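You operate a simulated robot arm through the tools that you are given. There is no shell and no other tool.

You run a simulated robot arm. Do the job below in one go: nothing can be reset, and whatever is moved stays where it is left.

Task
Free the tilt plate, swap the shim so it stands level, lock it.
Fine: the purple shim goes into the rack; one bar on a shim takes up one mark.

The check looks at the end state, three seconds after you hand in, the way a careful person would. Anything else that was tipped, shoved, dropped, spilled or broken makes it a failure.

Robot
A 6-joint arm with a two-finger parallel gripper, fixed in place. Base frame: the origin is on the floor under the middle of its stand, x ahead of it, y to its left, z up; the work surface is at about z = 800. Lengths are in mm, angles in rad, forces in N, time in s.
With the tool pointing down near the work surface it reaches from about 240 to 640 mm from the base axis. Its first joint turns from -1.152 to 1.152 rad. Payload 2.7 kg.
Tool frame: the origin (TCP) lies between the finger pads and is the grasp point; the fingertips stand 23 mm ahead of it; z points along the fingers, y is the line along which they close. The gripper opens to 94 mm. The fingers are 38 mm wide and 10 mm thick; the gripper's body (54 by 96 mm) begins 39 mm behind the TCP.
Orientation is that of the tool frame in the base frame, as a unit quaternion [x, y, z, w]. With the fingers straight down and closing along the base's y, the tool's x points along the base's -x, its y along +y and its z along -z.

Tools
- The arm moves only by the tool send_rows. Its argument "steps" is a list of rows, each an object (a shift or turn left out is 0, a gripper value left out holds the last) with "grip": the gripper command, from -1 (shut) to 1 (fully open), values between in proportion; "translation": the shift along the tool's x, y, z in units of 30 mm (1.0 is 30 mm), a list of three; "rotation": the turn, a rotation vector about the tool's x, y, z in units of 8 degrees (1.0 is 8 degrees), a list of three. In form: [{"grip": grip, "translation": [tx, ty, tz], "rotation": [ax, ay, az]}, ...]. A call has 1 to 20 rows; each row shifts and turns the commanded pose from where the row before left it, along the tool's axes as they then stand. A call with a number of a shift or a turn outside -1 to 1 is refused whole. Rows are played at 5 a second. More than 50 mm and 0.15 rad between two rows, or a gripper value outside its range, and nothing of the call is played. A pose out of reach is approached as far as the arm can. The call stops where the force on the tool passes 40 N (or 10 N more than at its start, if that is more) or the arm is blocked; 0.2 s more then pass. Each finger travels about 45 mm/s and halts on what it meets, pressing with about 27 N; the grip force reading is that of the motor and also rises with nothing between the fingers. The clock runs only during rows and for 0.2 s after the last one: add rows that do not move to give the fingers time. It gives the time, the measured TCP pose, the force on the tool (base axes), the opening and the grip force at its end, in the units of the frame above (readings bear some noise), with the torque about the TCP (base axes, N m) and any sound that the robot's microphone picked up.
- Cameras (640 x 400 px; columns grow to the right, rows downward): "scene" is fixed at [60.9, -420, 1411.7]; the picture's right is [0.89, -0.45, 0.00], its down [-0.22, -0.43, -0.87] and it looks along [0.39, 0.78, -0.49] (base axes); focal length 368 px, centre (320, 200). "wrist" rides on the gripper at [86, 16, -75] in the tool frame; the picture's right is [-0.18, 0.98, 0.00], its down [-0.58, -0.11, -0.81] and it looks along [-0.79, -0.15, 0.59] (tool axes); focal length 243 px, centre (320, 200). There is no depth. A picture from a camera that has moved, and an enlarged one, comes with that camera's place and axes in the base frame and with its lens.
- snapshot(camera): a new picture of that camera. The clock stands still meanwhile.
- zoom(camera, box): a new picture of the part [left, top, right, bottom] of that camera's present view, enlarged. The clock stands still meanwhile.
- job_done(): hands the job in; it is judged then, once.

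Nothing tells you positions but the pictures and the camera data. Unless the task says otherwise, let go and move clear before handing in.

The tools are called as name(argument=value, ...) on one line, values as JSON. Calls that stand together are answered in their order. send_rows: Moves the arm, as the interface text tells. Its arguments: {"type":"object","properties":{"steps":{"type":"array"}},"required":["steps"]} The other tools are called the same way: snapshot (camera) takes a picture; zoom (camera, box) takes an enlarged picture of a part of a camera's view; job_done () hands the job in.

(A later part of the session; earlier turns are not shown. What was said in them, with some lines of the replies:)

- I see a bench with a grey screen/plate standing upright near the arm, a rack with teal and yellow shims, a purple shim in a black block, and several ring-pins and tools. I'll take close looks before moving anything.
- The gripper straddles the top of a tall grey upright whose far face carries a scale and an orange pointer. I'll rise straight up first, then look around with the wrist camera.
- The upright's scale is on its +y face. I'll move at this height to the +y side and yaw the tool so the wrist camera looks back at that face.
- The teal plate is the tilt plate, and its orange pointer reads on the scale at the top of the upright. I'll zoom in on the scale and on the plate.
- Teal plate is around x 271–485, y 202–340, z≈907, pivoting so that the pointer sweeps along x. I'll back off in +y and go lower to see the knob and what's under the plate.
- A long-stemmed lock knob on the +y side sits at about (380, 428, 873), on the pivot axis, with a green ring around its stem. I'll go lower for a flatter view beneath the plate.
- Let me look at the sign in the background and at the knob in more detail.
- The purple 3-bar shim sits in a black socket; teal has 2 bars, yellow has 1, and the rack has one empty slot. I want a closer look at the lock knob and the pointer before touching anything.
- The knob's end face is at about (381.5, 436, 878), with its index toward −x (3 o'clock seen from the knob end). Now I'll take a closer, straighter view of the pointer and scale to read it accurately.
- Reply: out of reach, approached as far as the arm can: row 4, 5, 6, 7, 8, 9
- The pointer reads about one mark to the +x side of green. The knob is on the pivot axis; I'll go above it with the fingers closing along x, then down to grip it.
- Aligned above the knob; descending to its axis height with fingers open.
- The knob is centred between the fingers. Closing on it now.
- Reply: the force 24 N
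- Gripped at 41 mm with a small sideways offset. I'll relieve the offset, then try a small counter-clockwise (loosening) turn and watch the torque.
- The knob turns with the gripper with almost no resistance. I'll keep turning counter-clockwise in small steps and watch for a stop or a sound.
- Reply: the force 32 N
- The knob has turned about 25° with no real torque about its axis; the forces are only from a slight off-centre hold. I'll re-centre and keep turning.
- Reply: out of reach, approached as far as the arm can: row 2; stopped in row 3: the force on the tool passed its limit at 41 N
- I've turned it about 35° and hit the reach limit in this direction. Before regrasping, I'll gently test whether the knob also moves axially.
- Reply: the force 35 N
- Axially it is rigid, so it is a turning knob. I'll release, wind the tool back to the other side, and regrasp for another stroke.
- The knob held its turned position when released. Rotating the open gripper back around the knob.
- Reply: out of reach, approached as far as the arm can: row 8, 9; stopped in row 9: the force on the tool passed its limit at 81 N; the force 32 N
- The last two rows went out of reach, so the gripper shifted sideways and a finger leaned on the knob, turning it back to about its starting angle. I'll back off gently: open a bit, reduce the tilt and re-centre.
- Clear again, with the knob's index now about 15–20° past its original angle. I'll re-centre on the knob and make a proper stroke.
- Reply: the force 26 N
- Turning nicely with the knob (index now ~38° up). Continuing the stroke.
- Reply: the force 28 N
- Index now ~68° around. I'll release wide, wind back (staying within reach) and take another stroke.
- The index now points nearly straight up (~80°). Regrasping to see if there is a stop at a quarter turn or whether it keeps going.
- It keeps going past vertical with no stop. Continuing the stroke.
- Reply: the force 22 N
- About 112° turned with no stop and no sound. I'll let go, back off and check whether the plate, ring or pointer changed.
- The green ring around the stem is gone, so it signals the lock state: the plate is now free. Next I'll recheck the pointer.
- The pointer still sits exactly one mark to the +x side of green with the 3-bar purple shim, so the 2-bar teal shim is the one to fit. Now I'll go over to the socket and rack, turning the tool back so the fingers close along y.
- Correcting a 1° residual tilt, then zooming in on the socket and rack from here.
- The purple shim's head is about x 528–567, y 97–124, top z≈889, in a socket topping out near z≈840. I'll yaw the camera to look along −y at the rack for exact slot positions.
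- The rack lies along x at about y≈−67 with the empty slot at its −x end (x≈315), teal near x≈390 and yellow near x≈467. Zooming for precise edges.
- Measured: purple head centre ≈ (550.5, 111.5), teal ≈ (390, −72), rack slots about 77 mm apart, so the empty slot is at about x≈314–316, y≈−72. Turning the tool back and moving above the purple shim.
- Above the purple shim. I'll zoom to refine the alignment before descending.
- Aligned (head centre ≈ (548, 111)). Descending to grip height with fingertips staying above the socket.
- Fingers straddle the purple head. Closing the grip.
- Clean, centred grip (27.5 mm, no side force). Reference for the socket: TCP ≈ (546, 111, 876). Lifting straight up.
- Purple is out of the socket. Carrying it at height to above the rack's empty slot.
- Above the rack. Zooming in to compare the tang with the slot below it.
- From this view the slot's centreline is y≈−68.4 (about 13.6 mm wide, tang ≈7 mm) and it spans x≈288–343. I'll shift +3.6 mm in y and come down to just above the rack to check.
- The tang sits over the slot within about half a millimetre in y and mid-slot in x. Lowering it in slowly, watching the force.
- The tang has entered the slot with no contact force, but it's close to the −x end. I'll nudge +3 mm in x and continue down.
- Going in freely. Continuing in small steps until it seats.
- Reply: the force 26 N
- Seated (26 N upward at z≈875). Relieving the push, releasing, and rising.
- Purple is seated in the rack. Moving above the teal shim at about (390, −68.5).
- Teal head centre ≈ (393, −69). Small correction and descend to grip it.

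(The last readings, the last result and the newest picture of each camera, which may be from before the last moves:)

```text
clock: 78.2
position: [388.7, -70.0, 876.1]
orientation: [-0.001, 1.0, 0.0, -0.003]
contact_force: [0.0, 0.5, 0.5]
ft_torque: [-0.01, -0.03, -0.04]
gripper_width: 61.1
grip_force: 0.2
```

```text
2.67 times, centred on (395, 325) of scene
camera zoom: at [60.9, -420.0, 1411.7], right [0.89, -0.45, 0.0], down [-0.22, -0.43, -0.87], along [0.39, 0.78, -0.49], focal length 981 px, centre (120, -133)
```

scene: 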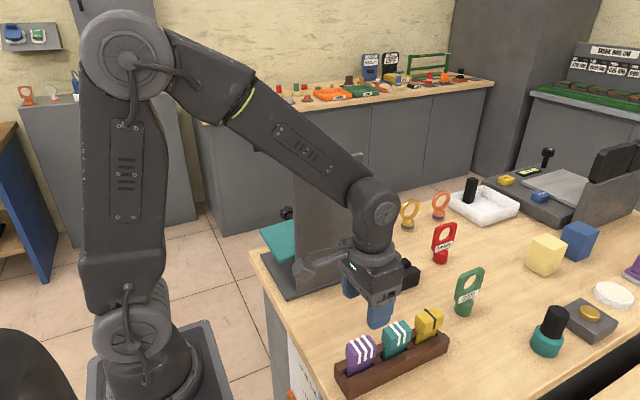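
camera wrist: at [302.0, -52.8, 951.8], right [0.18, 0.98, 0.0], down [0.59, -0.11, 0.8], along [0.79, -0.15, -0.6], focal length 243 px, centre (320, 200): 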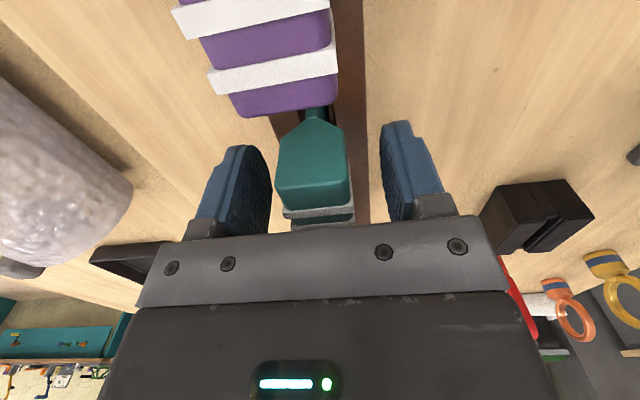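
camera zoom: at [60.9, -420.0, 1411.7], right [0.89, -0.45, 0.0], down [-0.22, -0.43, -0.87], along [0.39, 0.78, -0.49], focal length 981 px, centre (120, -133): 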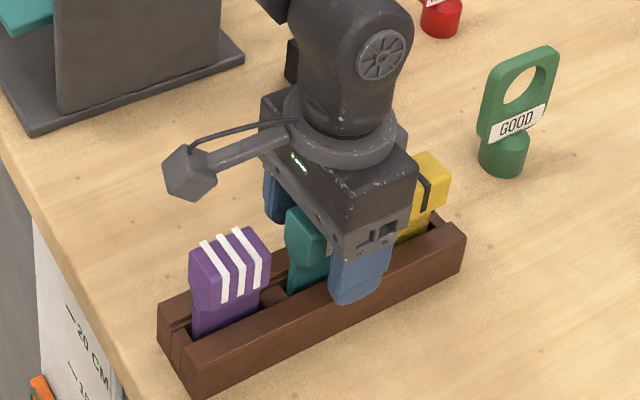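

Straddling the teal head. Closing.

send_rows(steps=[{"grip": -1}, {"grip": -1}, {"grip": -1}, {"grip": -1}, {"grip": -1}, {"grip": -1}])

zoom(camera="wrist", box=[200, 60, 440, 240])

```text
clock: 79.6
position: [389.3, -69.7, 876.6]
orientation: [-0.001, 1.0, -0.001, -0.003]
contact_force: [0.3, -0.1, 0.2]
ft_torque: [-0.04, -0.01, -0.02]
gripper_width: 27.9
grip_force: 26.9
```

```text
2.22 times, centred on (320, 150) of wrist
camera zoom: at [302.1, -52.8, 951.9], right [0.18, 0.98, 0.0], down [0.59, -0.11, 0.8], along [0.79, -0.15, -0.6], focal length 539 px, centre (320, 311)
```

zoom: 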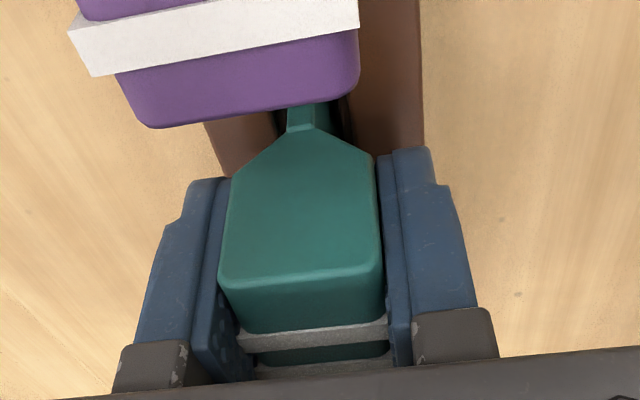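

Gripped cleanly. Lifting teal straight up out of the rack.

send_rows(steps=[{"translation": [0, 0, -0.3]}, {"translation": [0, 0, -0.5]}, {"translation": [0, 0, -0.8]}, {"translation": [0, 0, -0.9]}, {"translation": [0, 0, -0.9]}, {"translation": [0, 0, -0.8]}, {"translation": [0, 0, 0]}])

zoom(camera="scene", box=[300, 220, 480, 400])

```text
clock: 81.2
position: [390.2, -69.1, 1003.6]
orientation: [-0.001, 1.0, -0.001, -0.002]
contact_force: [0.7, 0.3, -1.0]
ft_torque: [0.03, 0.01, 0.01]
gripper_width: 27.3
grip_force: 26.9
```

```text
2.22 times, centred on (390, 310) of scene
camera zoom: at [60.9, -420.0, 1411.7], right [0.89, -0.45, 0.0], down [-0.22, -0.43, -0.87], along [0.39, 0.78, -0.49], focal length 818 px, centre (164, -44)
```

zoom: 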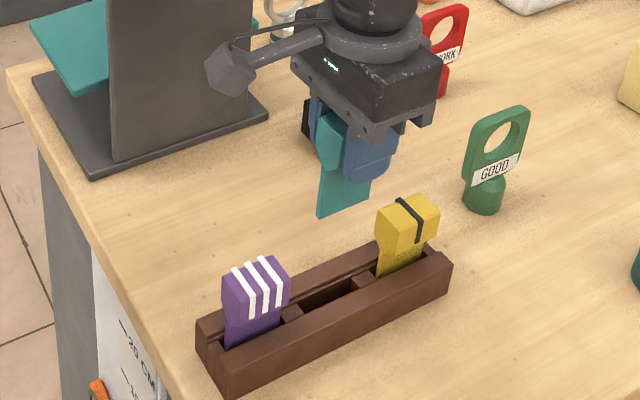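

Teal is out. Carrying it to above the black socket.

send_rows(steps=[{"translation": [-0.737, 0.859, 0]}, {"translation": [-0.737, 0.859, 0]}, {"translation": [-0.737, 0.859, 0]}, {"translation": [-0.737, 0.859, 0]}, {"translation": [-0.737, 0.859, 0]}, {"translation": [-0.737, 0.859, 0]}, {"translation": [-0.737, 0.859, 0]}, {"translation": [0, 0, 0]}, {"translation": [0, 0, 0]}, {"translation": [0, 0, 0]}])

zoom(camera="wrist", box=[270, 0, 370, 130])

snapshot(camera="scene")

```text
clock: 83.4
position: [545.1, 110.4, 999.4]
orientation: [-0.001, 1.0, -0.001, -0.002]
contact_force: [0.6, -0.5, -0.4]
ft_torque: [-0.03, 0.01, 0.0]
gripper_width: 27.5
grip_force: 27.0
```

```text
3.08 times, centred on (320, 65) of wrist
camera zoom: at [458.1, 127.9, 1074.6], right [0.18, 0.98, 0.0], down [0.59, -0.11, 0.8], along [0.79, -0.15, -0.6], focal length 746 px, centre (320, 615)
```

zoom: 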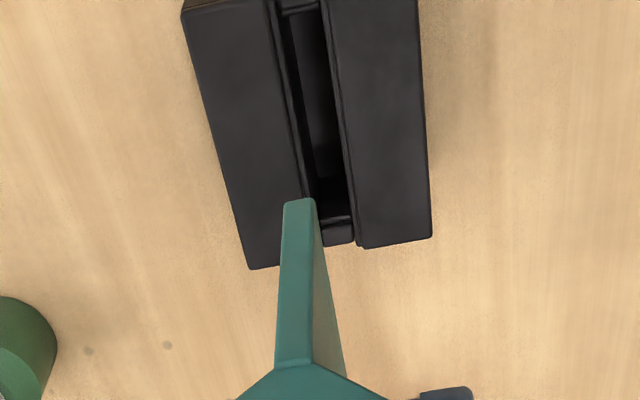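

```text
taken
```

scene: 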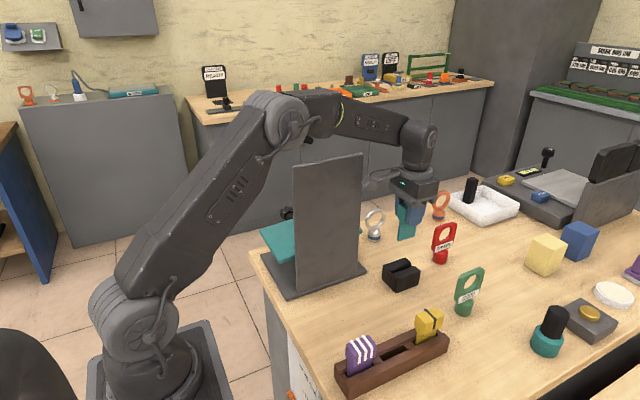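

Slot centreline y≈111.1 and x≈518–572; teal tang is at y≈110.7. Small shift and descend to just above the socket.

send_rows(steps=[{"translation": [0.07, 0.01, 0.6]}, {"translation": [0, 0, 0.8]}, {"translation": [0, 0, 0.8]}, {"translation": [0, 0, 0]}, {"translation": [0, 0, 0]}])

zoom(camera="wrist", box=[270, 0, 370, 130])

zoom(camera="scene", box=[340, 170, 480, 310])

```text
clock: 84.6
position: [541.5, 110.0, 935.4]
orientation: [-0.001, 1.0, 0.0, -0.002]
contact_force: [-0.1, -0.5, -1.6]
ft_torque: [-0.02, 0.0, 0.04]
gripper_width: 27.6
grip_force: 26.8
```

```text
3.08 times, centred on (320, 65) of wrist
camera zoom: at [454.9, 128.6, 1010.3], right [0.18, 0.98, 0.0], down [0.59, -0.11, 0.8], along [0.79, -0.15, -0.6], focal length 746 px, centre (320, 615)
```

zoom: 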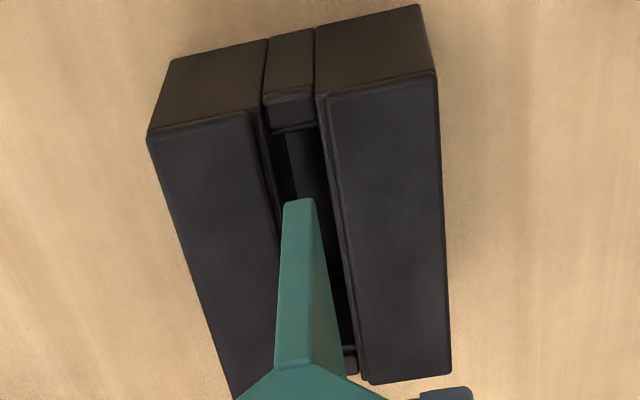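

```text
2.86 times, centred on (410, 240) of scene
camera zoom: at [60.9, -420.0, 1411.7], right [0.89, -0.45, 0.0], down [-0.22, -0.43, -0.87], along [0.39, 0.78, -0.49], focal length 1052 px, centre (63, 86)
```

zoom: 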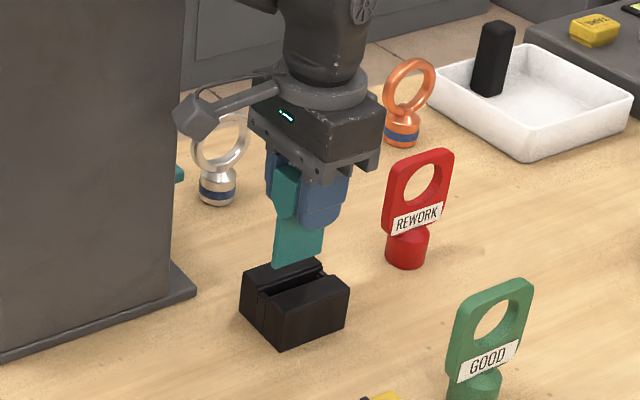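

Well aligned (tang within 1 mm in y, centred in x). Lowering into the socket slowly.

send_rows(steps=[{"translation": [0.0, -0.02, 0.35]}, {"translation": [0, 0, 0.35]}, {"translation": [0, 0, 0.35]}, {"translation": [0, 0, 0.3]}, {"translation": [0, 0, 0.25]}, {"translation": [0, 0, 0]}])

zoom(camera="wrist", box=[250, 0, 390, 180])

```text
clock: 86.0
position: [542.3, 110.0, 887.4]
orientation: [-0.002, 1.0, -0.001, -0.002]
contact_force: [-0.2, -0.5, -1.3]
ft_torque: [0.0, -0.02, -0.01]
gripper_width: 27.5
grip_force: 26.8
```

```text
2.22 times, centred on (320, 90) of wrist
camera zoom: at [455.1, 127.8, 962.5], right [0.18, 0.98, 0.0], down [0.59, -0.11, 0.8], along [0.79, -0.15, -0.6], focal length 539 px, centre (320, 444)
```

zoom: 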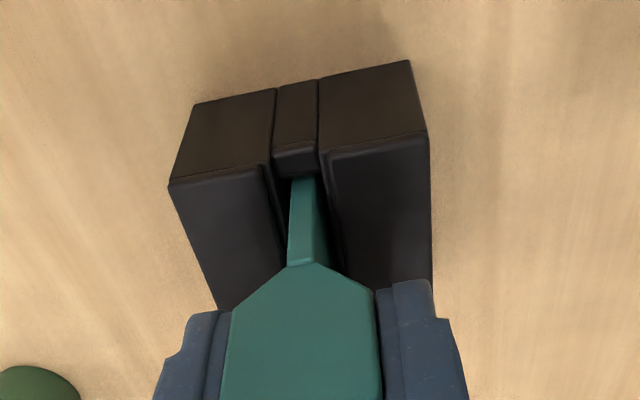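

In the slot with no contact force at z≈887. Continuing in small steps until it seats.

send_rows(steps=[{"translation": [0, 0, 0.15]}, {"translation": [0, 0, 0.1]}, {"translation": [0, 0, 0]}])

send_rows(steps=[{"translation": [0, 0, 0.08]}, {"translation": [0, 0, 0]}])

send_rows(steps=[{"translation": [0, 0, 0.06]}, {"translation": [0, 0, 0]}])

```text
clock: 86.8
position: [541.9, 110.0, 881.3]
orientation: [-0.001, 1.0, -0.001, -0.003]
contact_force: [0.4, -0.6, -1.1]
ft_torque: [-0.02, -0.01, 0.02]
gripper_width: 27.6
grip_force: 26.7
```

```text
clock: 87.4
position: [543.1, 111.2, 878.2]
orientation: [-0.001, 1.0, -0.001, -0.003]
contact_force: [-0.2, -0.3, -0.1]
ft_torque: [0.0, 0.02, 0.01]
gripper_width: 27.6
grip_force: 27.1
```

```text
clock: 88.0
position: [542.1, 110.7, 875.2]
orientation: [-0.001, 1.0, -0.001, -0.003]
contact_force: [0.7, 0.1, -0.1]
ft_torque: [-0.01, 0.02, -0.02]
gripper_width: 27.6
grip_force: 27.3
```

send_rows(steps=[{"translation": [0, 0, 0.05]}, {"translation": [0, 0, 0]}])

zoom(camera="scene", box=[340, 170, 480, 310])

```text
clock: 88.6
position: [541.7, 111.7, 876.8]
orientation: [-0.001, 1.0, -0.001, -0.002]
contact_force: [-4.4, -1.6, 16.3]
ft_torque: [-0.18, 0.43, 0.01]
gripper_width: 27.7
grip_force: 27.4
```

```text
2.86 times, centred on (410, 240) of scene
camera zoom: at [60.5, -420.1, 1411.7], right [0.89, -0.45, 0.0], down [-0.22, -0.43, -0.87], along [0.39, 0.78, -0.49], focal length 1052 px, centre (63, 86)
```

zoom: 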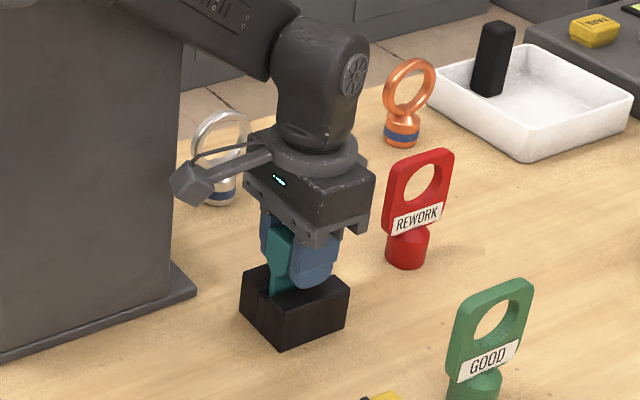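

Seated at the same height as purple was (16 N reaction at z≈876). Releasing and rising.

send_rows(steps=[{"translation": [0, 0, -0.04]}, {"grip": 0.3}, {"grip": 0.3}, {"grip": 0.3}, {"grip": 0.3}])

send_rows(steps=[{"translation": [0, 0, -0.5]}, {"translation": [0, 0, -0.8]}, {"translation": [0, 0, -0.9]}, {"translation": [0, 0, -0.9]}, {"translation": [0, 0, -0.9]}, {"translation": [0, 0, 0]}])

snapshot(camera="wrist")

snapshot(camera="scene")

```text
clock: 89.8
position: [542.4, 110.6, 875.8]
orientation: [-0.001, 1.0, 0.0, -0.003]
contact_force: [1.4, -1.1, 0.0]
ft_torque: [0.01, 0.01, 0.0]
gripper_width: 61.2
grip_force: 0.0
```

```text
clock: 91.2
position: [542.4, 109.4, 995.6]
orientation: [-0.001, 1.0, -0.001, -0.003]
contact_force: [0.4, 0.2, -0.7]
ft_torque: [-0.02, 0.0, -0.02]
gripper_width: 61.1
grip_force: 0.1
```

```text
taken
camera wrist: at [456.2, 127.5, 1071.2], right [0.18, 0.98, 0.0], down [0.59, -0.11, 0.8], along [0.79, -0.15, -0.6], focal length 243 px, centre (320, 200)
```

wrist: 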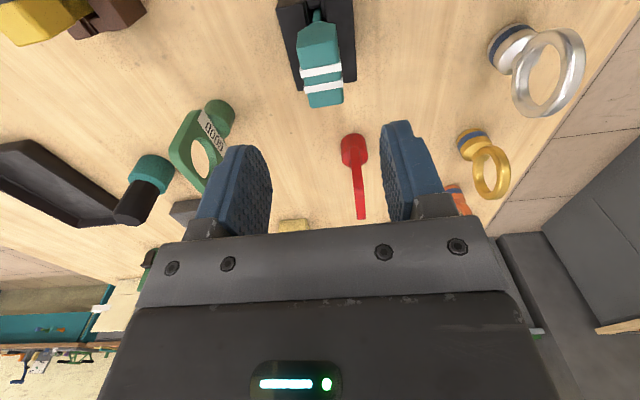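

```text
taken
```

scene: 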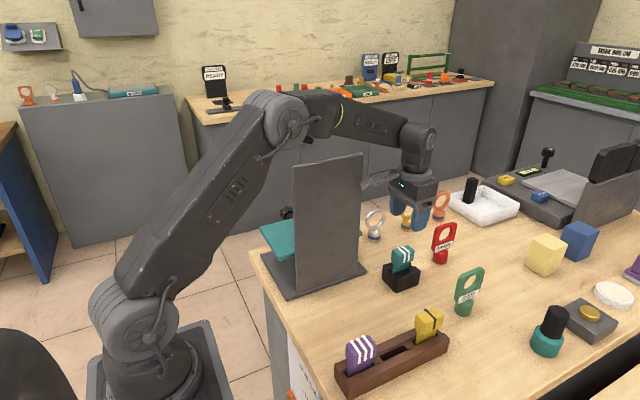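

Teal is in the socket and stands upright. Now I'll go up and over to read the pointer again.

send_rows(steps=[{"grip": 0.3, "translation": [0.676, -0.19, -0.905]}, {"translation": [0.676, -0.19, -0.905]}, {"translation": [0.676, -0.19, -0.905]}, {"translation": [0.676, -0.19, -0.905]}, {"translation": [0.676, -0.19, -0.905]}, {"translation": [0.676, -0.19, -0.905]}, {"translation": [0.676, -0.19, -0.905]}, {"translation": [0, 0, 0]}, {"translation": [0, 0, 0]}])

send_rows(steps=[{"rotation": [0, 0, 0.9375]}, {"rotation": [0, 0, 0.9375]}, {"rotation": [0, 0, 0.9375]}, {"rotation": [0, 0, 0.9375]}, {"rotation": [0, 0, 0.9375]}, {"rotation": [0, 0, 0.9375]}, {"rotation": [0, 0, 0.9375]}, {"rotation": [0, 0, 0.9375]}, {"rotation": [0, 0, 0.9375]}, {"rotation": [0, 0, 0.9375]}, {"rotation": [0, 0, 0.9375]}, {"rotation": [0, 0, 0.9375]}, {"rotation": [0, 0, 0]}])

```text
clock: 93.2
position: [403.1, 70.6, 1185.7]
orientation: [0.0, 1.0, -0.001, -0.003]
contact_force: [0.0, 1.3, -0.3]
ft_torque: [0.0, -0.01, 0.02]
gripper_width: 61.1
grip_force: 0.1
```

```text
clock: 96.0
position: [401.7, 71.4, 1187.4]
orientation: [0.707, 0.707, -0.003, -0.002]
contact_force: [-0.8, -0.4, -0.3]
ft_torque: [-0.01, -0.03, 0.01]
gripper_width: 60.9
grip_force: 0.1
```

send_rows(steps=[{"translation": [0.97, -0.08, 0]}, {"translation": [0.97, -0.08, 0]}, {"translation": [0.97, -0.08, 0]}, {"translation": [0.97, -0.08, 0]}, {"translation": [0.97, -0.08, 0]}, {"translation": [0.97, -0.08, 0]}, {"translation": [0.97, -0.08, 0]}, {"translation": [0.97, -0.08, 0]}, {"translation": [0, 0, 0]}, {"translation": [0, 0, 0]}])

snapshot(camera="wrist")

zoom(camera="wrist", box=[270, 90, 430, 230])

```text
clock: 98.2
position: [383.3, 305.5, 1186.3]
orientation: [0.707, 0.708, -0.002, -0.001]
contact_force: [-0.5, 0.1, -0.5]
ft_torque: [-0.01, 0.01, -0.01]
gripper_width: 61.2
grip_force: 0.1
```

```text
taken
camera wrist: at [399.8, 392.2, 1260.9], right [0.98, -0.18, -0.01], down [-0.1, -0.58, 0.81], along [-0.15, -0.79, -0.59], focal length 243 px, centre (320, 200)
```

wrist: 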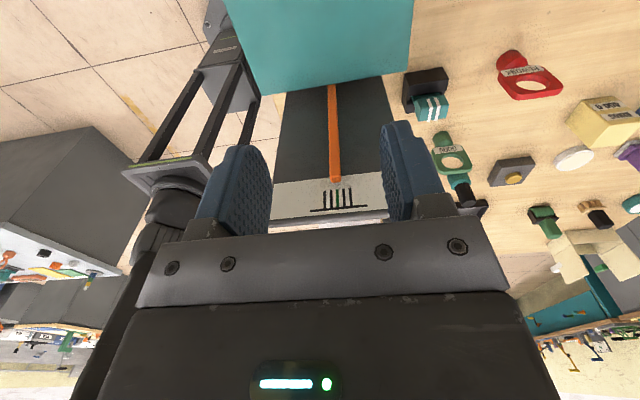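

```text
2.86 times, centred on (350, 160) of wrist
camera zoom: at [399.8, 392.2, 1260.9], right [0.98, -0.18, -0.01], down [-0.1, -0.58, 0.81], along [-0.15, -0.79, -0.59], focal length 693 px, centre (234, 314)
```

zoom: 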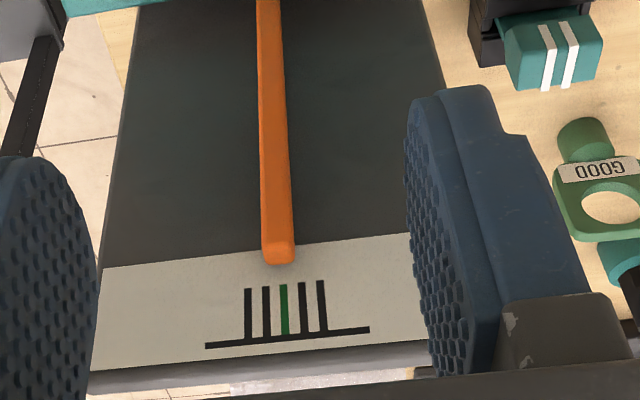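

The pointer now lines up with the green mark, so the plate is level with the teal shim. Next I'll go back to the knob to lock it clockwise.

send_rows(steps=[{"grip": 0.75, "translation": [0.97, 0, 0.9]}, {"translation": [0.97, 0, 0.9]}, {"translation": [0.97, 0, 0.9]}, {"translation": [0.97, 0, 0.9]}, {"translation": [0, 0, 0.9]}, {"translation": [0, 0, 0.9]}, {"translation": [0, 0, 0]}, {"translation": [0, 0, 0]}])

zoom(camera="wrist", box=[180, 0, 460, 200])

```text
clock: 100.0
position: [381.0, 420.9, 1024.6]
orientation: [0.706, 0.708, -0.002, -0.002]
contact_force: [0.6, -0.7, 0.3]
ft_torque: [0.07, -0.06, 0.0]
gripper_width: 82.4
grip_force: 0.0
```

```text
2.00 times, centred on (320, 100) of wrist
camera zoom: at [396.9, 508.3, 1098.7], right [0.98, -0.18, -0.01], down [-0.1, -0.58, 0.81], along [-0.15, -0.79, -0.59], focal length 485 px, centre (320, 400)
```

zoom: 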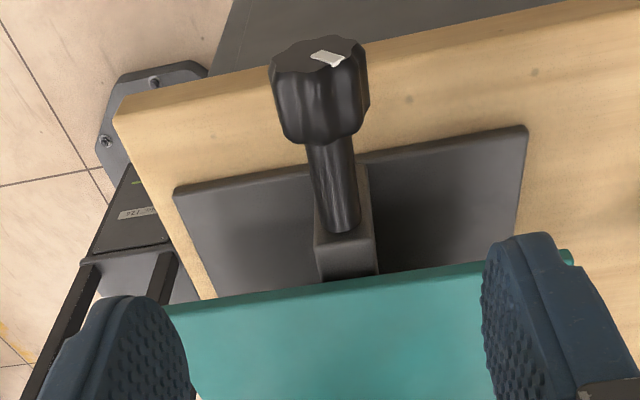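

Ring still absent (unlocked). Descending around the knob, then tilting to the +30° side to start a clockwise stroke.

send_rows(steps=[{"translation": [0.04, 0, 0.97]}, {"translation": [0, 0, 0.97]}, {"translation": [0, 0, 0.97]}, {"translation": [0, 0, 0.97]}, {"translation": [0, 0, 0.97]}, {"translation": [0, 0, 0]}])

send_rows(steps=[{"rotation": [0.7, 0, 0]}, {"rotation": [0.7, 0, 0]}, {"rotation": [0.7, 0, 0]}, {"rotation": [0.7, 0, 0]}, {"rotation": [0.7, 0, 0]}, {"rotation": [0, 0, 0]}])

zoom(camera="wrist", box=[160, 80, 480, 260])

```text
clock: 101.4
position: [380.3, 423.1, 879.1]
orientation: [0.707, 0.707, -0.002, -0.002]
contact_force: [-0.4, -1.0, -0.8]
ft_torque: [0.01, 0.03, 0.0]
gripper_width: 82.1
grip_force: 0.1
```

```text
clock: 102.8
position: [380.8, 420.4, 879.4]
orientation: [0.685, 0.686, -0.175, -0.172]
contact_force: [0.2, 0.4, 0.3]
ft_torque: [0.03, 0.0, 0.0]
gripper_width: 82.3
grip_force: 0.1
```

```text
2.00 times, centred on (320, 170) of wrist
camera zoom: at [429.3, 508.6, 937.5], right [0.86, -0.18, -0.47], down [0.29, -0.58, 0.76], along [-0.41, -0.79, -0.45], focal length 485 px, centre (320, 260)
```

zoom: 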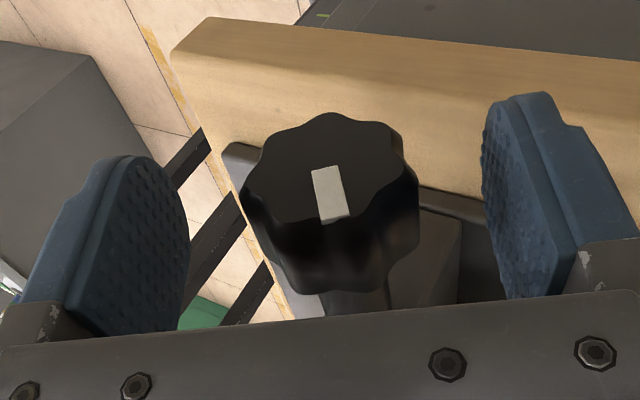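

send_rows(steps=[{"translation": [0.06, 0.03, 0.07]}, {"grip": -1}, {"grip": -1}, {"grip": -1}, {"grip": -1}, {"grip": -1}, {"grip": -1}])

send_rows(steps=[{"rotation": [-0.6, 0, 0]}, {"rotation": [-0.6, 0, 0]}, {"rotation": [-0.6, 0, 0]}, {"rotation": [0, 0, 0]}])

zoom(camera="wrist", box=[160, 80, 480, 260])

```text
clock: 104.4
position: [381.8, 421.8, 874.0]
orientation: [0.687, 0.685, -0.171, -0.172]
contact_force: [25.1, 5.3, -16.6]
ft_torque: [0.12, -0.16, 0.16]
gripper_width: 40.6
grip_force: 45.2
```

```text
clock: 105.4
position: [380.3, 422.4, 875.8]
orientation: [0.702, 0.702, -0.086, -0.085]
contact_force: [19.9, -1.8, -19.9]
ft_torque: [0.39, -0.13, -0.24]
gripper_width: 40.4
grip_force: 44.9
```

```text
2.00 times, centred on (320, 170) of wrist
camera zoom: at [414.0, 510.0, 944.6], right [0.95, -0.18, -0.24], down [0.09, -0.58, 0.81], along [-0.29, -0.79, -0.54], focal length 485 px, centre (320, 260)
```

zoom: 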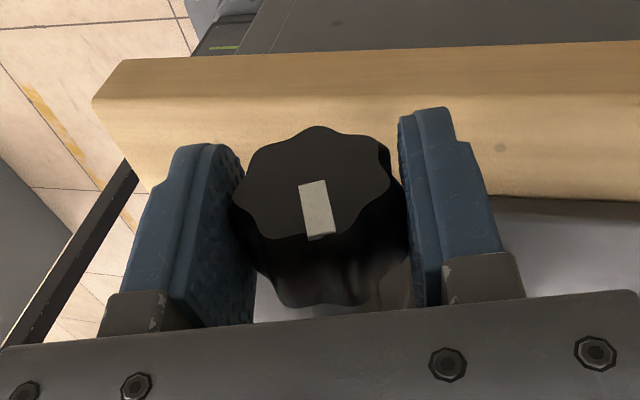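

Turning clockwise fine. Relieving the side load and continuing the stroke.

send_rows(steps=[{"translation": [0, 0.08, 0.05]}, {"rotation": [-0.6, 0, 0]}, {"rotation": [-0.6, 0, 0]}, {"rotation": [0, 0, 0]}])

send_rows(steps=[{"rotation": [-0.6, 0, 0], "translation": [0, 0, 0.02]}, {"rotation": [-0.6, 0, 0], "translation": [0, 0, 0.02]}, {"rotation": [-0.6, 0, 0]}, {"rotation": [-0.5, 0, 0]}, {"rotation": [0, 0, 0]}])

zoom(camera="wrist", box=[160, 80, 480, 260])

```text
clock: 106.4
position: [380.9, 422.4, 875.9]
orientation: [0.706, 0.707, -0.028, -0.027]
contact_force: [-15.5, -15.6, 9.4]
ft_torque: [-0.27, 0.1, -0.37]
gripper_width: 40.5
grip_force: 44.8
```

```text
clock: 107.0
position: [379.4, 421.7, 875.7]
orientation: [0.706, 0.707, 0.03, 0.034]
contact_force: [-8.0, -9.3, 8.0]
ft_torque: [0.2, 0.04, 0.04]
gripper_width: 40.6
grip_force: 45.3
stopped in row 3: the force on the tool passed its limit at 42 N (the readings are from after the stop); the commanded pose is now the measured one
```

```text
2.00 times, centred on (320, 170) of wrist
camera zoom: at [388.4, 510.5, 951.4], right [0.98, -0.18, 0.09], down [-0.18, -0.57, 0.8], along [-0.09, -0.8, -0.6], focal length 485 px, centre (320, 260)
```

zoom: 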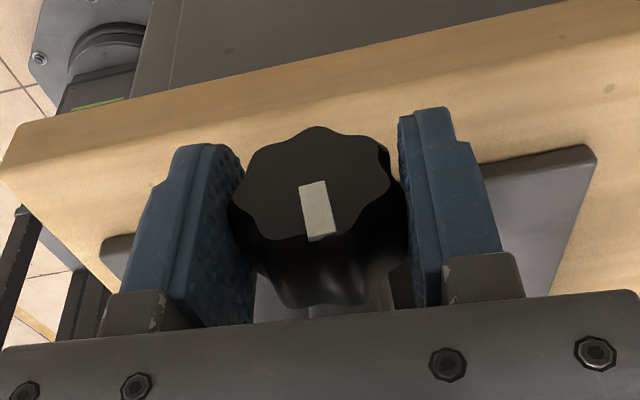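

send_rows(steps=[{"translation": [-0.04, -0.03, -0.03]}, {"rotation": [-0.5, 0, 0]}, {"rotation": [-0.5, 0, 0]}, {"rotation": [-0.4, 0, 0]}, {"rotation": [0, 0, 0]}])

zoom(camera="wrist", box=[160, 80, 480, 260])

```text
clock: 108.2
position: [378.4, 422.8, 875.2]
orientation: [0.699, 0.701, 0.1, 0.104]
contact_force: [-6.1, 1.3, -2.7]
ft_torque: [-0.11, 0.01, -0.57]
gripper_width: 40.4
grip_force: 45.0
```

```text
2.00 times, centred on (320, 170) of wrist
camera zoom: at [372.5, 509.9, 951.8], right [0.94, -0.18, 0.28], down [-0.33, -0.58, 0.75], along [0.03, -0.8, -0.6], focal length 485 px, centre (320, 260)
```

zoom: 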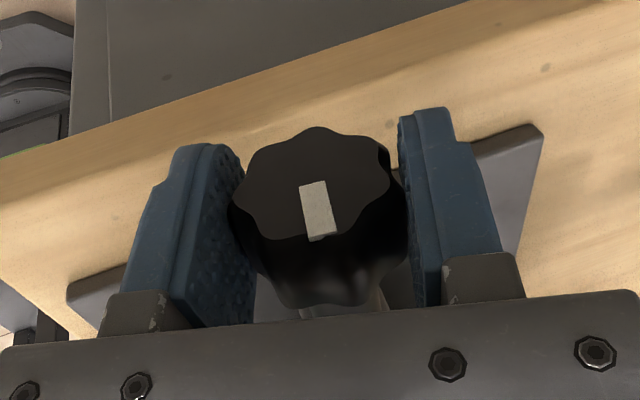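

Index is now ~80°. Release, wind back to the +28° side, regrip.

send_rows(steps=[{"grip": 0.75}, {"grip": 0.75}, {"grip": 0.75}, {"grip": 0.75}, {"grip": 0.75, "translation": [0, 0.05, 0]}, {"rotation": [0.75, 0, 0]}, {"rotation": [0.75, 0, 0]}, {"rotation": [0.75, 0, 0]}, {"rotation": [0.75, 0, 0]}, {"rotation": [0.75, 0, 0]}, {"rotation": [0.75, 0, 0]}, {"rotation": [0.75, 0, 0]}, {"rotation": [0.4, 0, 0]}, {"rotation": [0, 0, 0]}])

zoom(camera="wrist", box=[160, 80, 480, 260])

```text
clock: 111.2
position: [380.4, 422.6, 876.8]
orientation: [0.685, 0.685, -0.178, -0.173]
contact_force: [-0.6, 0.1, -0.4]
ft_torque: [-0.02, 0.0, -0.03]
gripper_width: 82.2
grip_force: 0.1
```

```text
2.00 times, centred on (320, 170) of wrist
camera zoom: at [430.3, 509.7, 934.1], right [0.86, -0.19, -0.47], down [0.29, -0.58, 0.76], along [-0.41, -0.8, -0.44], focal length 485 px, centre (320, 260)
```

zoom: 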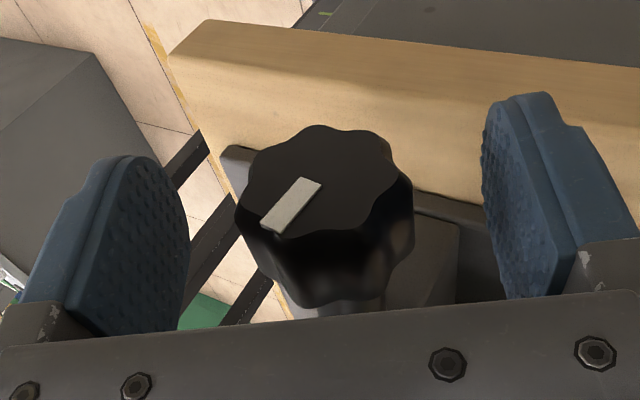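

send_rows(steps=[{"translation": [0, 0.07, 0.02]}, {"grip": -1}, {"grip": -1}, {"grip": -1}, {"grip": -1}, {"grip": -1}, {"grip": -1}])

send_rows(steps=[{"rotation": [-0.6, 0, 0]}, {"rotation": [-0.6, 0, 0]}, {"rotation": [-0.6, 0, 0]}, {"rotation": [0, 0, 0]}])

```text
clock: 112.8
position: [382.6, 422.1, 875.5]
orientation: [0.685, 0.685, -0.177, -0.172]
contact_force: [-5.3, -1.4, 2.3]
ft_torque: [0.0, 0.01, 0.04]
gripper_width: 41.0
grip_force: 45.0
```

```text
clock: 113.8
position: [381.2, 421.3, 875.2]
orientation: [0.701, 0.702, -0.092, -0.086]
contact_force: [-19.0, -9.1, 9.9]
ft_torque: [0.6, 0.08, -0.52]
gripper_width: 40.9
grip_force: 45.3
```

send_rows(steps=[{"translation": [-0.03, -0.07, 0]}, {"rotation": [-0.6, 0, 0]}, {"rotation": [-0.6, 0, 0], "translation": [0, -0.02, 0]}, {"rotation": [0, 0, 0]}])

send_rows(steps=[{"rotation": [-0.5, 0, 0], "translation": [0, -0.03, 0]}, {"rotation": [-0.5, 0, 0], "translation": [0, -0.03, 0]}, {"rotation": [0, 0, 0]}])

zoom(camera="wrist", box=[160, 80, 480, 260])

```text
clock: 114.8
position: [381.0, 421.3, 876.7]
orientation: [0.706, 0.707, -0.031, -0.027]
contact_force: [0.0, 8.6, -6.4]
ft_torque: [0.41, -0.01, 0.16]
gripper_width: 40.8
grip_force: 44.7
```

```text
clock: 115.6
position: [380.4, 421.2, 875.9]
orientation: [0.707, 0.707, 0.019, 0.024]
contact_force: [22.8, 13.0, -14.6]
ft_torque: [-0.18, -0.1, -0.01]
gripper_width: 40.9
grip_force: 45.0
```

```text
2.00 times, centred on (320, 170) of wrist
camera zoom: at [390.6, 508.8, 951.3], right [0.98, -0.18, 0.06], down [-0.16, -0.58, 0.8], along [-0.11, -0.8, -0.6], focal length 485 px, centre (320, 260)
```

zoom: 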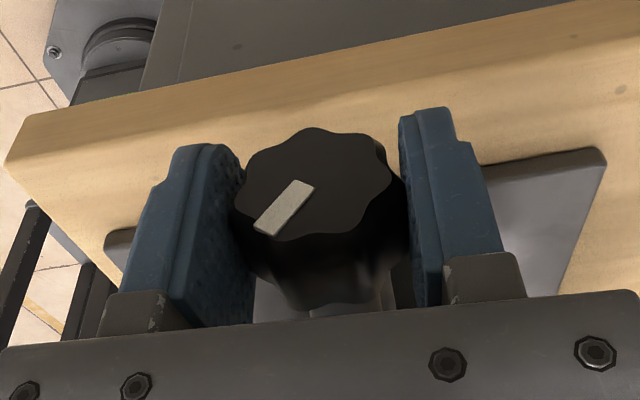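

send_rows(steps=[{"translation": [0.04, 0.06, 0.03]}, {"rotation": [-0.5, 0, 0]}, {"rotation": [-0.5, 0, 0]}, {"rotation": [-0.5, 0, 0]}, {"rotation": [0, 0, 0]}])

zoom(camera="wrist", box=[160, 80, 480, 260])

```text
clock: 116.8
position: [378.7, 420.6, 875.6]
orientation: [0.7, 0.702, 0.091, 0.097]
contact_force: [-7.0, -6.5, 14.1]
ft_torque: [-0.64, 0.02, -0.72]
gripper_width: 40.9
grip_force: 45.2
```

```text
2.00 times, centred on (320, 170) of wrist
camera zoom: at [374.1, 509.6, 951.7], right [0.95, -0.18, 0.26], down [-0.32, -0.58, 0.75], along [0.01, -0.8, -0.6], focal length 485 px, centre (320, 260)
```

zoom: 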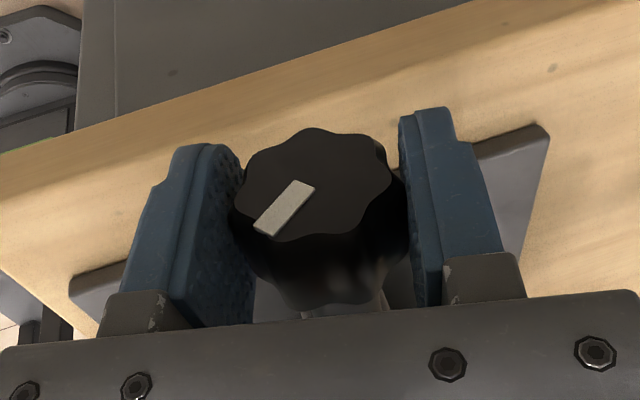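

Index is now ~37°. One more release, wind-back and stroke should bring it home.

send_rows(steps=[{"grip": 0.75}, {"grip": 0.75}, {"grip": 0.75}, {"grip": 0.75}, {"grip": 0.75, "translation": [0.03, 0.05, 0]}, {"rotation": [0.75, 0, 0]}, {"rotation": [0.75, 0, 0]}, {"rotation": [0.75, 0, 0]}, {"rotation": [0.75, 0, 0]}, {"rotation": [0.75, 0, 0]}, {"rotation": [0.75, 0, 0]}, {"rotation": [0.75, 0, 0]}, {"rotation": [0.2, 0, 0]}, {"rotation": [0, 0, 0]}])

snapshot(camera="wrist")

zoom(camera="wrist", box=[160, 80, 480, 260])

```text
clock: 119.8
position: [379.9, 422.3, 876.1]
orientation: [0.686, 0.686, -0.175, -0.171]
contact_force: [-0.1, -0.4, 0.2]
ft_torque: [0.02, 0.01, -0.04]
gripper_width: 82.2
grip_force: 0.1
```

```text
taken
camera wrist: at [429.7, 510.8, 933.4], right [0.87, -0.19, -0.47], down [0.29, -0.58, 0.76], along [-0.41, -0.8, -0.45], focal length 243 px, centre (320, 200)
```

wrist: 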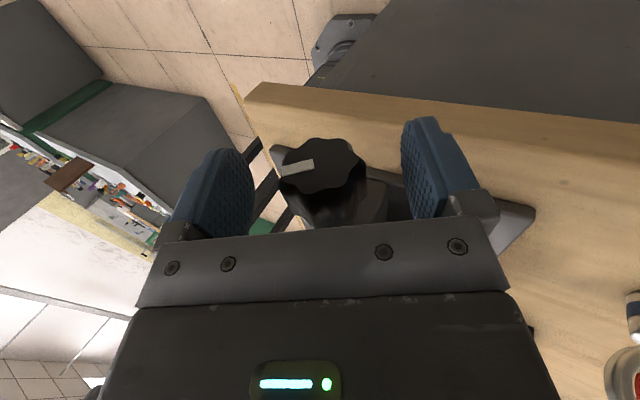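

```text
2.00 times, centred on (320, 170) of wrist
camera zoom: at [429.7, 510.8, 933.4], right [0.87, -0.19, -0.47], down [0.29, -0.58, 0.76], along [-0.41, -0.8, -0.45], focal length 485 px, centre (320, 260)
```

zoom: 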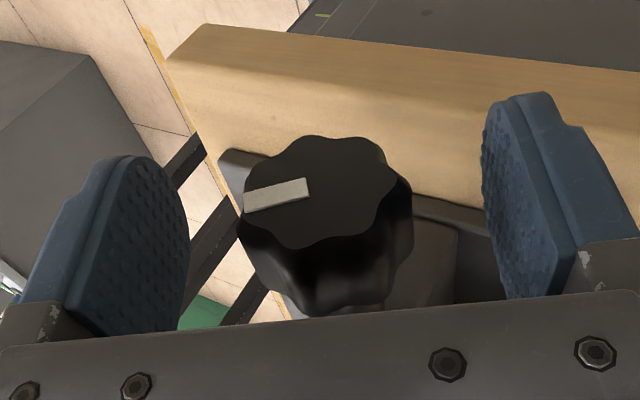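

send_rows(steps=[{"translation": [0, 0.06, 0.02]}, {"grip": -1}, {"grip": -1}, {"grip": -1}, {"grip": -1}, {"grip": -1}, {"grip": -1}])

send_rows(steps=[{"rotation": [-0.6, 0, 0]}, {"rotation": [-0.6, 0, 0], "translation": [0, -0.02, 0]}, {"rotation": [-0.6, 0, 0], "translation": [0, -0.02, 0]}, {"rotation": [0, 0, 0]}])

zoom(camera="wrist", box=[160, 80, 480, 260])

```text
clock: 121.4
position: [382.1, 423.5, 874.7]
orientation: [0.686, 0.686, -0.175, -0.17]
contact_force: [-7.7, -1.6, 4.8]
ft_torque: [-0.23, 0.0, 0.11]
gripper_width: 40.5
grip_force: 44.7
```

```text
clock: 122.4
position: [380.6, 422.9, 874.3]
orientation: [0.702, 0.702, -0.088, -0.082]
contact_force: [-6.7, -4.0, 3.9]
ft_torque: [0.01, 0.01, -0.19]
gripper_width: 40.4
grip_force: 44.6
```

```text
2.00 times, centred on (320, 170) of wrist
camera zoom: at [413.7, 510.6, 943.3], right [0.95, -0.18, -0.23], down [0.09, -0.58, 0.81], along [-0.28, -0.8, -0.53], focal length 485 px, centre (320, 260)
```

zoom: 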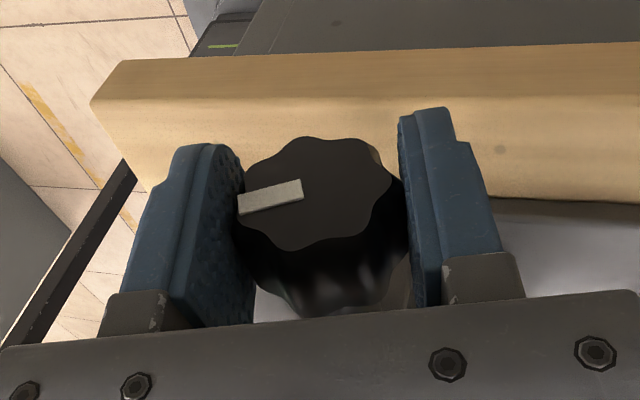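

send_rows(steps=[{"rotation": [-0.5, 0, 0], "translation": [0, -0.01, 0]}, {"rotation": [-0.5, 0, 0], "translation": [0, -0.01, 0]}, {"rotation": [0, 0, 0]}])

send_rows(steps=[{"rotation": [-0.5, 0, 0]}, {"rotation": [-0.4, 0, 0]}, {"rotation": [0, 0, 0]}])

snapshot(camera="wrist")

zoom(camera="wrist", box=[160, 80, 480, 260])

```text
clock: 123.2
position: [380.1, 422.3, 875.3]
orientation: [0.706, 0.706, -0.039, -0.034]
contact_force: [-8.8, -4.4, 7.0]
ft_torque: [-0.31, 0.02, -0.34]
gripper_width: 40.4
grip_force: 44.5
```

```text
clock: 124.0
position: [378.7, 423.2, 875.0]
orientation: [0.707, 0.707, 0.006, 0.01]
contact_force: [-17.5, -8.4, 11.3]
ft_torque: [-0.19, 0.05, -0.45]
gripper_width: 40.4
grip_force: 45.2
```

```text
taken
camera wrist: at [393.9, 510.7, 949.7], right [0.98, -0.18, 0.02], down [-0.13, -0.58, 0.81], along [-0.13, -0.8, -0.59], focal length 243 px, centre (320, 200)
```

wrist: 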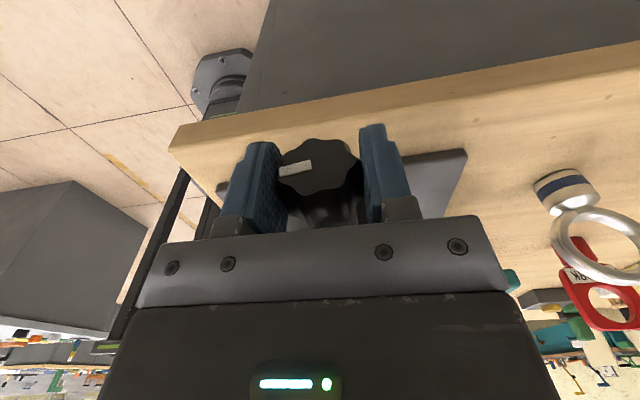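

```text
2.00 times, centred on (320, 170) of wrist
camera zoom: at [393.9, 510.7, 949.7], right [0.98, -0.18, 0.02], down [-0.13, -0.58, 0.81], along [-0.13, -0.8, -0.59], focal length 485 px, centre (320, 260)
```

zoom: 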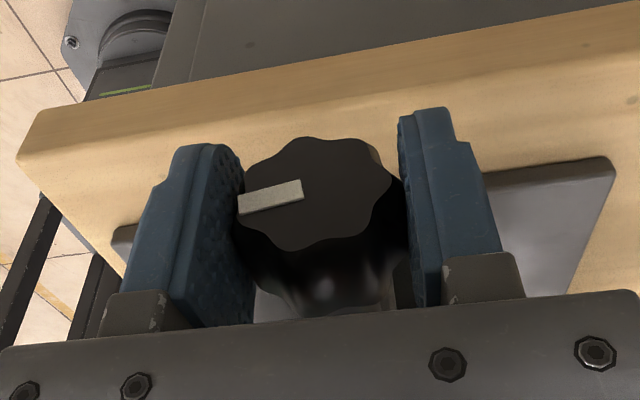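

Index at ~14°, ring not yet showing. Continuing clockwise in small steps.

send_rows(steps=[{"translation": [-0.02, -0.05, 0]}, {"rotation": [-0.5, 0, 0]}, {"rotation": [-0.4, 0, 0]}, {"rotation": [0, 0, 0]}])

zoom(camera="wrist", box=[160, 80, 480, 260])

```text
clock: 125.0
position: [379.8, 421.2, 875.0]
orientation: [0.704, 0.706, 0.052, 0.055]
contact_force: [-8.5, -3.8, 10.5]
ft_torque: [-0.69, -0.06, -0.37]
gripper_width: 40.6
grip_force: 45.0
```

```text
2.00 times, centred on (320, 170) of wrist
camera zoom: at [383.8, 510.3, 951.0], right [0.97, -0.18, 0.15], down [-0.23, -0.58, 0.78], along [-0.06, -0.8, -0.6], focal length 485 px, centre (320, 260)
```

zoom: 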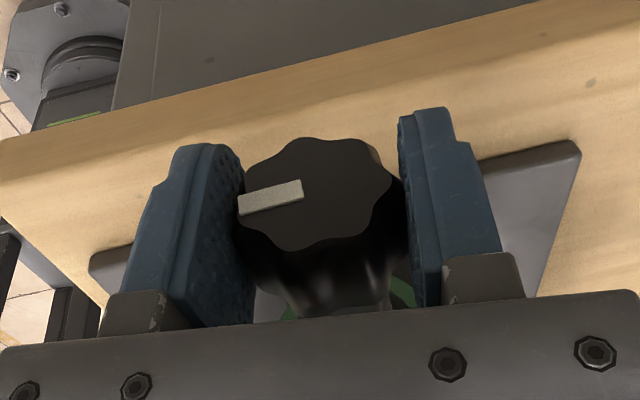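

The green ring has reappeared. I'll turn a few degrees more to make sure it is firmly home.

send_rows(steps=[{"rotation": [-0.4, 0, 0]}, {"rotation": [-0.3, 0, 0]}, {"rotation": [0, 0, 0]}])

zoom(camera="wrist", box=[160, 80, 480, 260])

```text
clock: 125.8
position: [378.8, 421.2, 873.8]
orientation: [0.701, 0.703, 0.085, 0.089]
contact_force: [-7.5, -3.1, 7.1]
ft_torque: [-0.06, -0.24, -0.33]
gripper_width: 40.4
grip_force: 45.1
```

```text
2.00 times, centred on (320, 170) of wrist
camera zoom: at [376.1, 510.2, 950.9], right [0.95, -0.18, 0.24], down [-0.3, -0.58, 0.76], along [0.0, -0.8, -0.61], focal length 485 px, centre (320, 260)
```

zoom: 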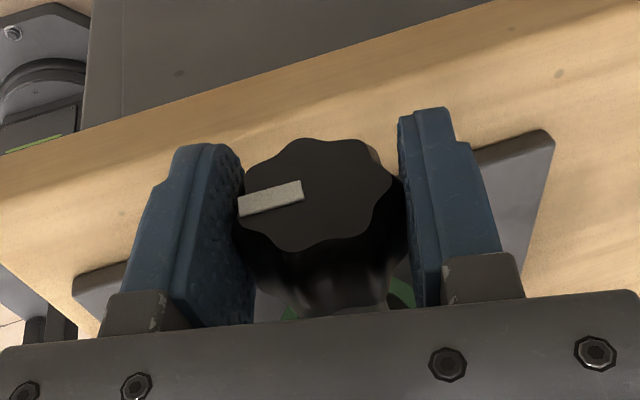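

Torque about the axis now rises (−0.24 N·m), so it's against its stop: locked. Releasing, levelling the tool and rising clear.

send_rows(steps=[{"grip": 0.75}, {"grip": 0.75}, {"grip": 0.75}, {"grip": 0.75}, {"grip": 0.75, "translation": [0.03, 0.06, 0]}, {"rotation": [0.6, 0, 0]}, {"rotation": [0.6, 0, 0]}, {"rotation": [0.55, 0, 0]}, {"rotation": [0, 0, 0]}])

send_rows(steps=[{"translation": [0, 0, -0.6]}, {"translation": [0, 0, -0.9]}, {"translation": [0, 0, -0.9]}, {"translation": [0, 0, -0.9]}, {"translation": [0, 0, -0.9]}, {"translation": [0.3, 0, -0.9]}, {"translation": [0.3, 0, -0.9]}, {"translation": [0.3, 0, -0.9]}, {"translation": [0, 0, 0]}])

snapshot(camera="wrist")

zoom(camera="wrist", box=[180, 0, 460, 200])

```text
clock: 127.8
position: [380.4, 423.4, 874.9]
orientation: [0.706, 0.708, -0.003, 0.002]
contact_force: [0.3, 0.3, 0.3]
ft_torque: [-0.03, -0.01, 0.02]
gripper_width: 82.5
grip_force: 0.1
```

```text
clock: 129.8
position: [380.8, 450.5, 1081.8]
orientation: [0.707, 0.708, -0.001, 0.003]
contact_force: [-0.5, 0.1, 0.6]
ft_torque: [0.02, -0.02, -0.04]
gripper_width: 82.4
grip_force: 0.1
```

```text
taken
camera wrist: at [396.4, 538.7, 1155.9], right [0.98, -0.18, 0.0], down [-0.11, -0.58, 0.81], along [-0.15, -0.8, -0.59], focal length 243 px, centre (320, 200)
```

wrist: 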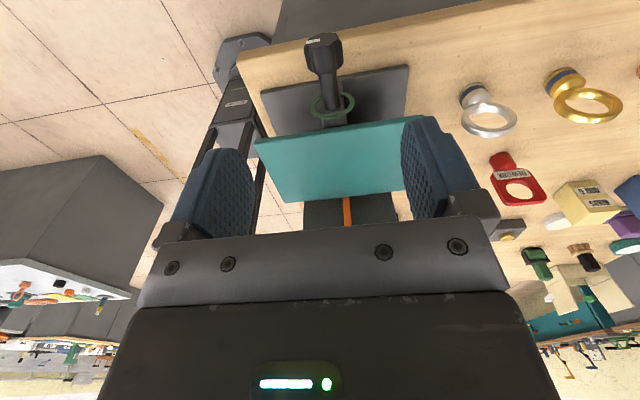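

```text
2.00 times, centred on (320, 100) of wrist
camera zoom: at [396.4, 538.7, 1155.9], right [0.98, -0.18, 0.0], down [-0.11, -0.58, 0.81], along [-0.15, -0.8, -0.59], focal length 485 px, centre (320, 400)
```

zoom: 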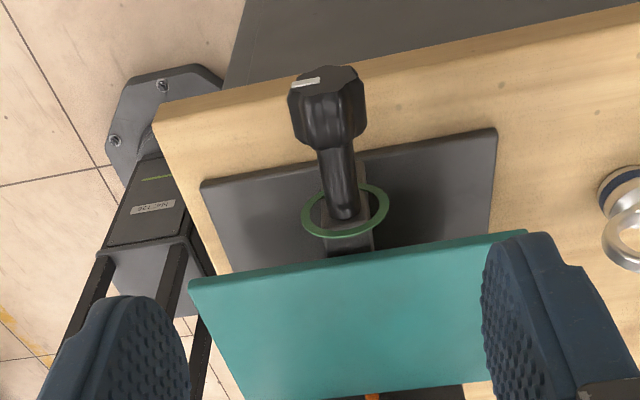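

The green ring is back and the index matches its original locked position. Final check of the pointer and of the whole bench.

send_rows(steps=[{"translation": [-0.9, 0, -0.65]}, {"translation": [-0.9, 0, -0.65]}, {"translation": [-0.9, 0, -0.65]}, {"translation": [-0.9, 0, -0.65]}, {"translation": [-0.9, 0, -0.65]}, {"translation": [-0.4, -0.2, 0]}, {"translation": [0, 0, 0]}, {"translation": [0, 0, 0]}])

zoom(camera="wrist", box=[270, 90, 430, 230])

snapshot(camera="wrist")

snapshot(camera="scene")

zoom(camera="scene", box=[320, 220, 480, 400])

```text
clock: 131.6
position: [373.5, 304.4, 1178.7]
orientation: [0.707, 0.708, -0.002, 0.003]
contact_force: [-0.3, 0.2, 0.3]
ft_torque: [0.03, -0.04, 0.0]
gripper_width: 82.3
grip_force: 0.1
```

```text
2.86 times, centred on (350, 160) of wrist
camera zoom: at [390.6, 392.5, 1254.4], right [0.98, -0.18, 0.0], down [-0.11, -0.58, 0.81], along [-0.15, -0.8, -0.59], focal length 693 px, centre (234, 314)
```

zoom: 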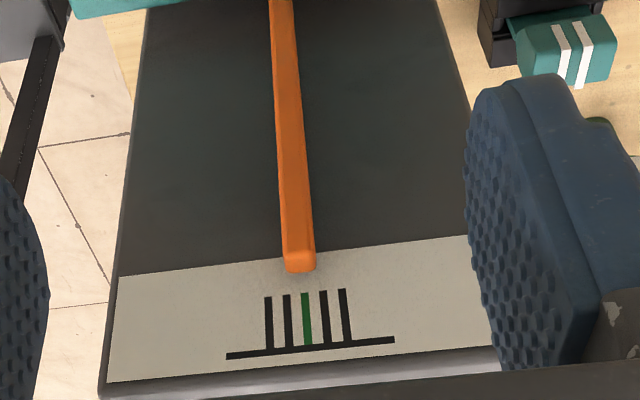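

```text
taken
camera wrist: at [390.6, 392.5, 1254.4], right [0.98, -0.18, 0.0], down [-0.11, -0.58, 0.81], along [-0.15, -0.8, -0.59], focal length 243 px, centre (320, 200)
```

wrist: 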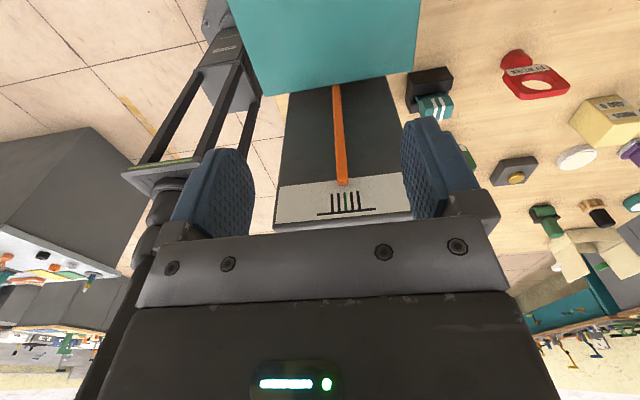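

```text
taken
```

scene: 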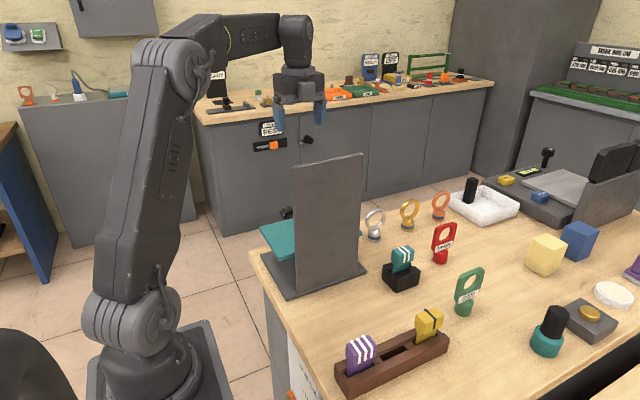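

```text
2.22 times, centred on (400, 310) of scene
camera zoom: at [60.9, -420.0, 1411.7], right [0.89, -0.45, 0.0], down [-0.22, -0.43, -0.87], along [0.39, 0.78, -0.49], focal length 818 px, centre (142, -44)
```

zoom: 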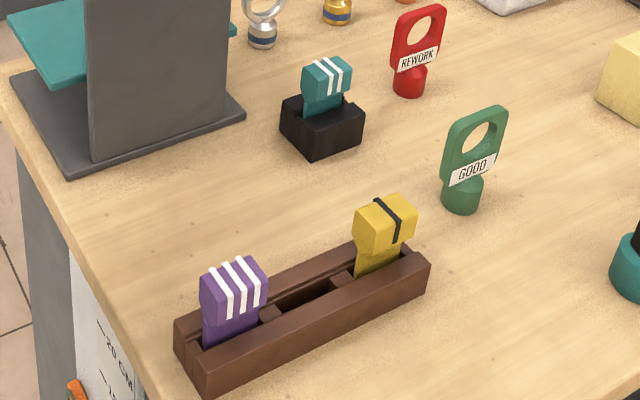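

The pointer lines up with the green mark, the green lock ring is showing, and teal is seated in the socket. Purple is in the rack, nothing else looks disturbed, and the gripper is open and clear, so I'm handing in.

job_done()

```text
The job is handed in.
```

The tilt plate is level and locked, and I've handed the job in. I haven't seen the check's result.

- **Freeing:** I turned the lock knob on the plate's pivot counter-clockwise by a little over a quarter turn. The green ring on its stem went out, which I took as the free state. An early stroke went out of reach and a finger pushed on the knob, with a peak force of 81 N. That only turned it part-way back, and I saw no damage.
- **Shim choice:** With the 3-bar purple shim fitted, the pointer sat one mark off green, so the 2-bar teal shim was the right one.
- **Swap:** Purple is now in the rack's empty end slot and teal is seated in the black socket, where the pointer reads green to within about a tenth of a mark.
- **Locking:** I turned the knob clockwise until it resisted. The green ring came back and the knob's index is where it started.

The last pictures show nothing else on the bench moved. The gripper is open and clear above the plate.
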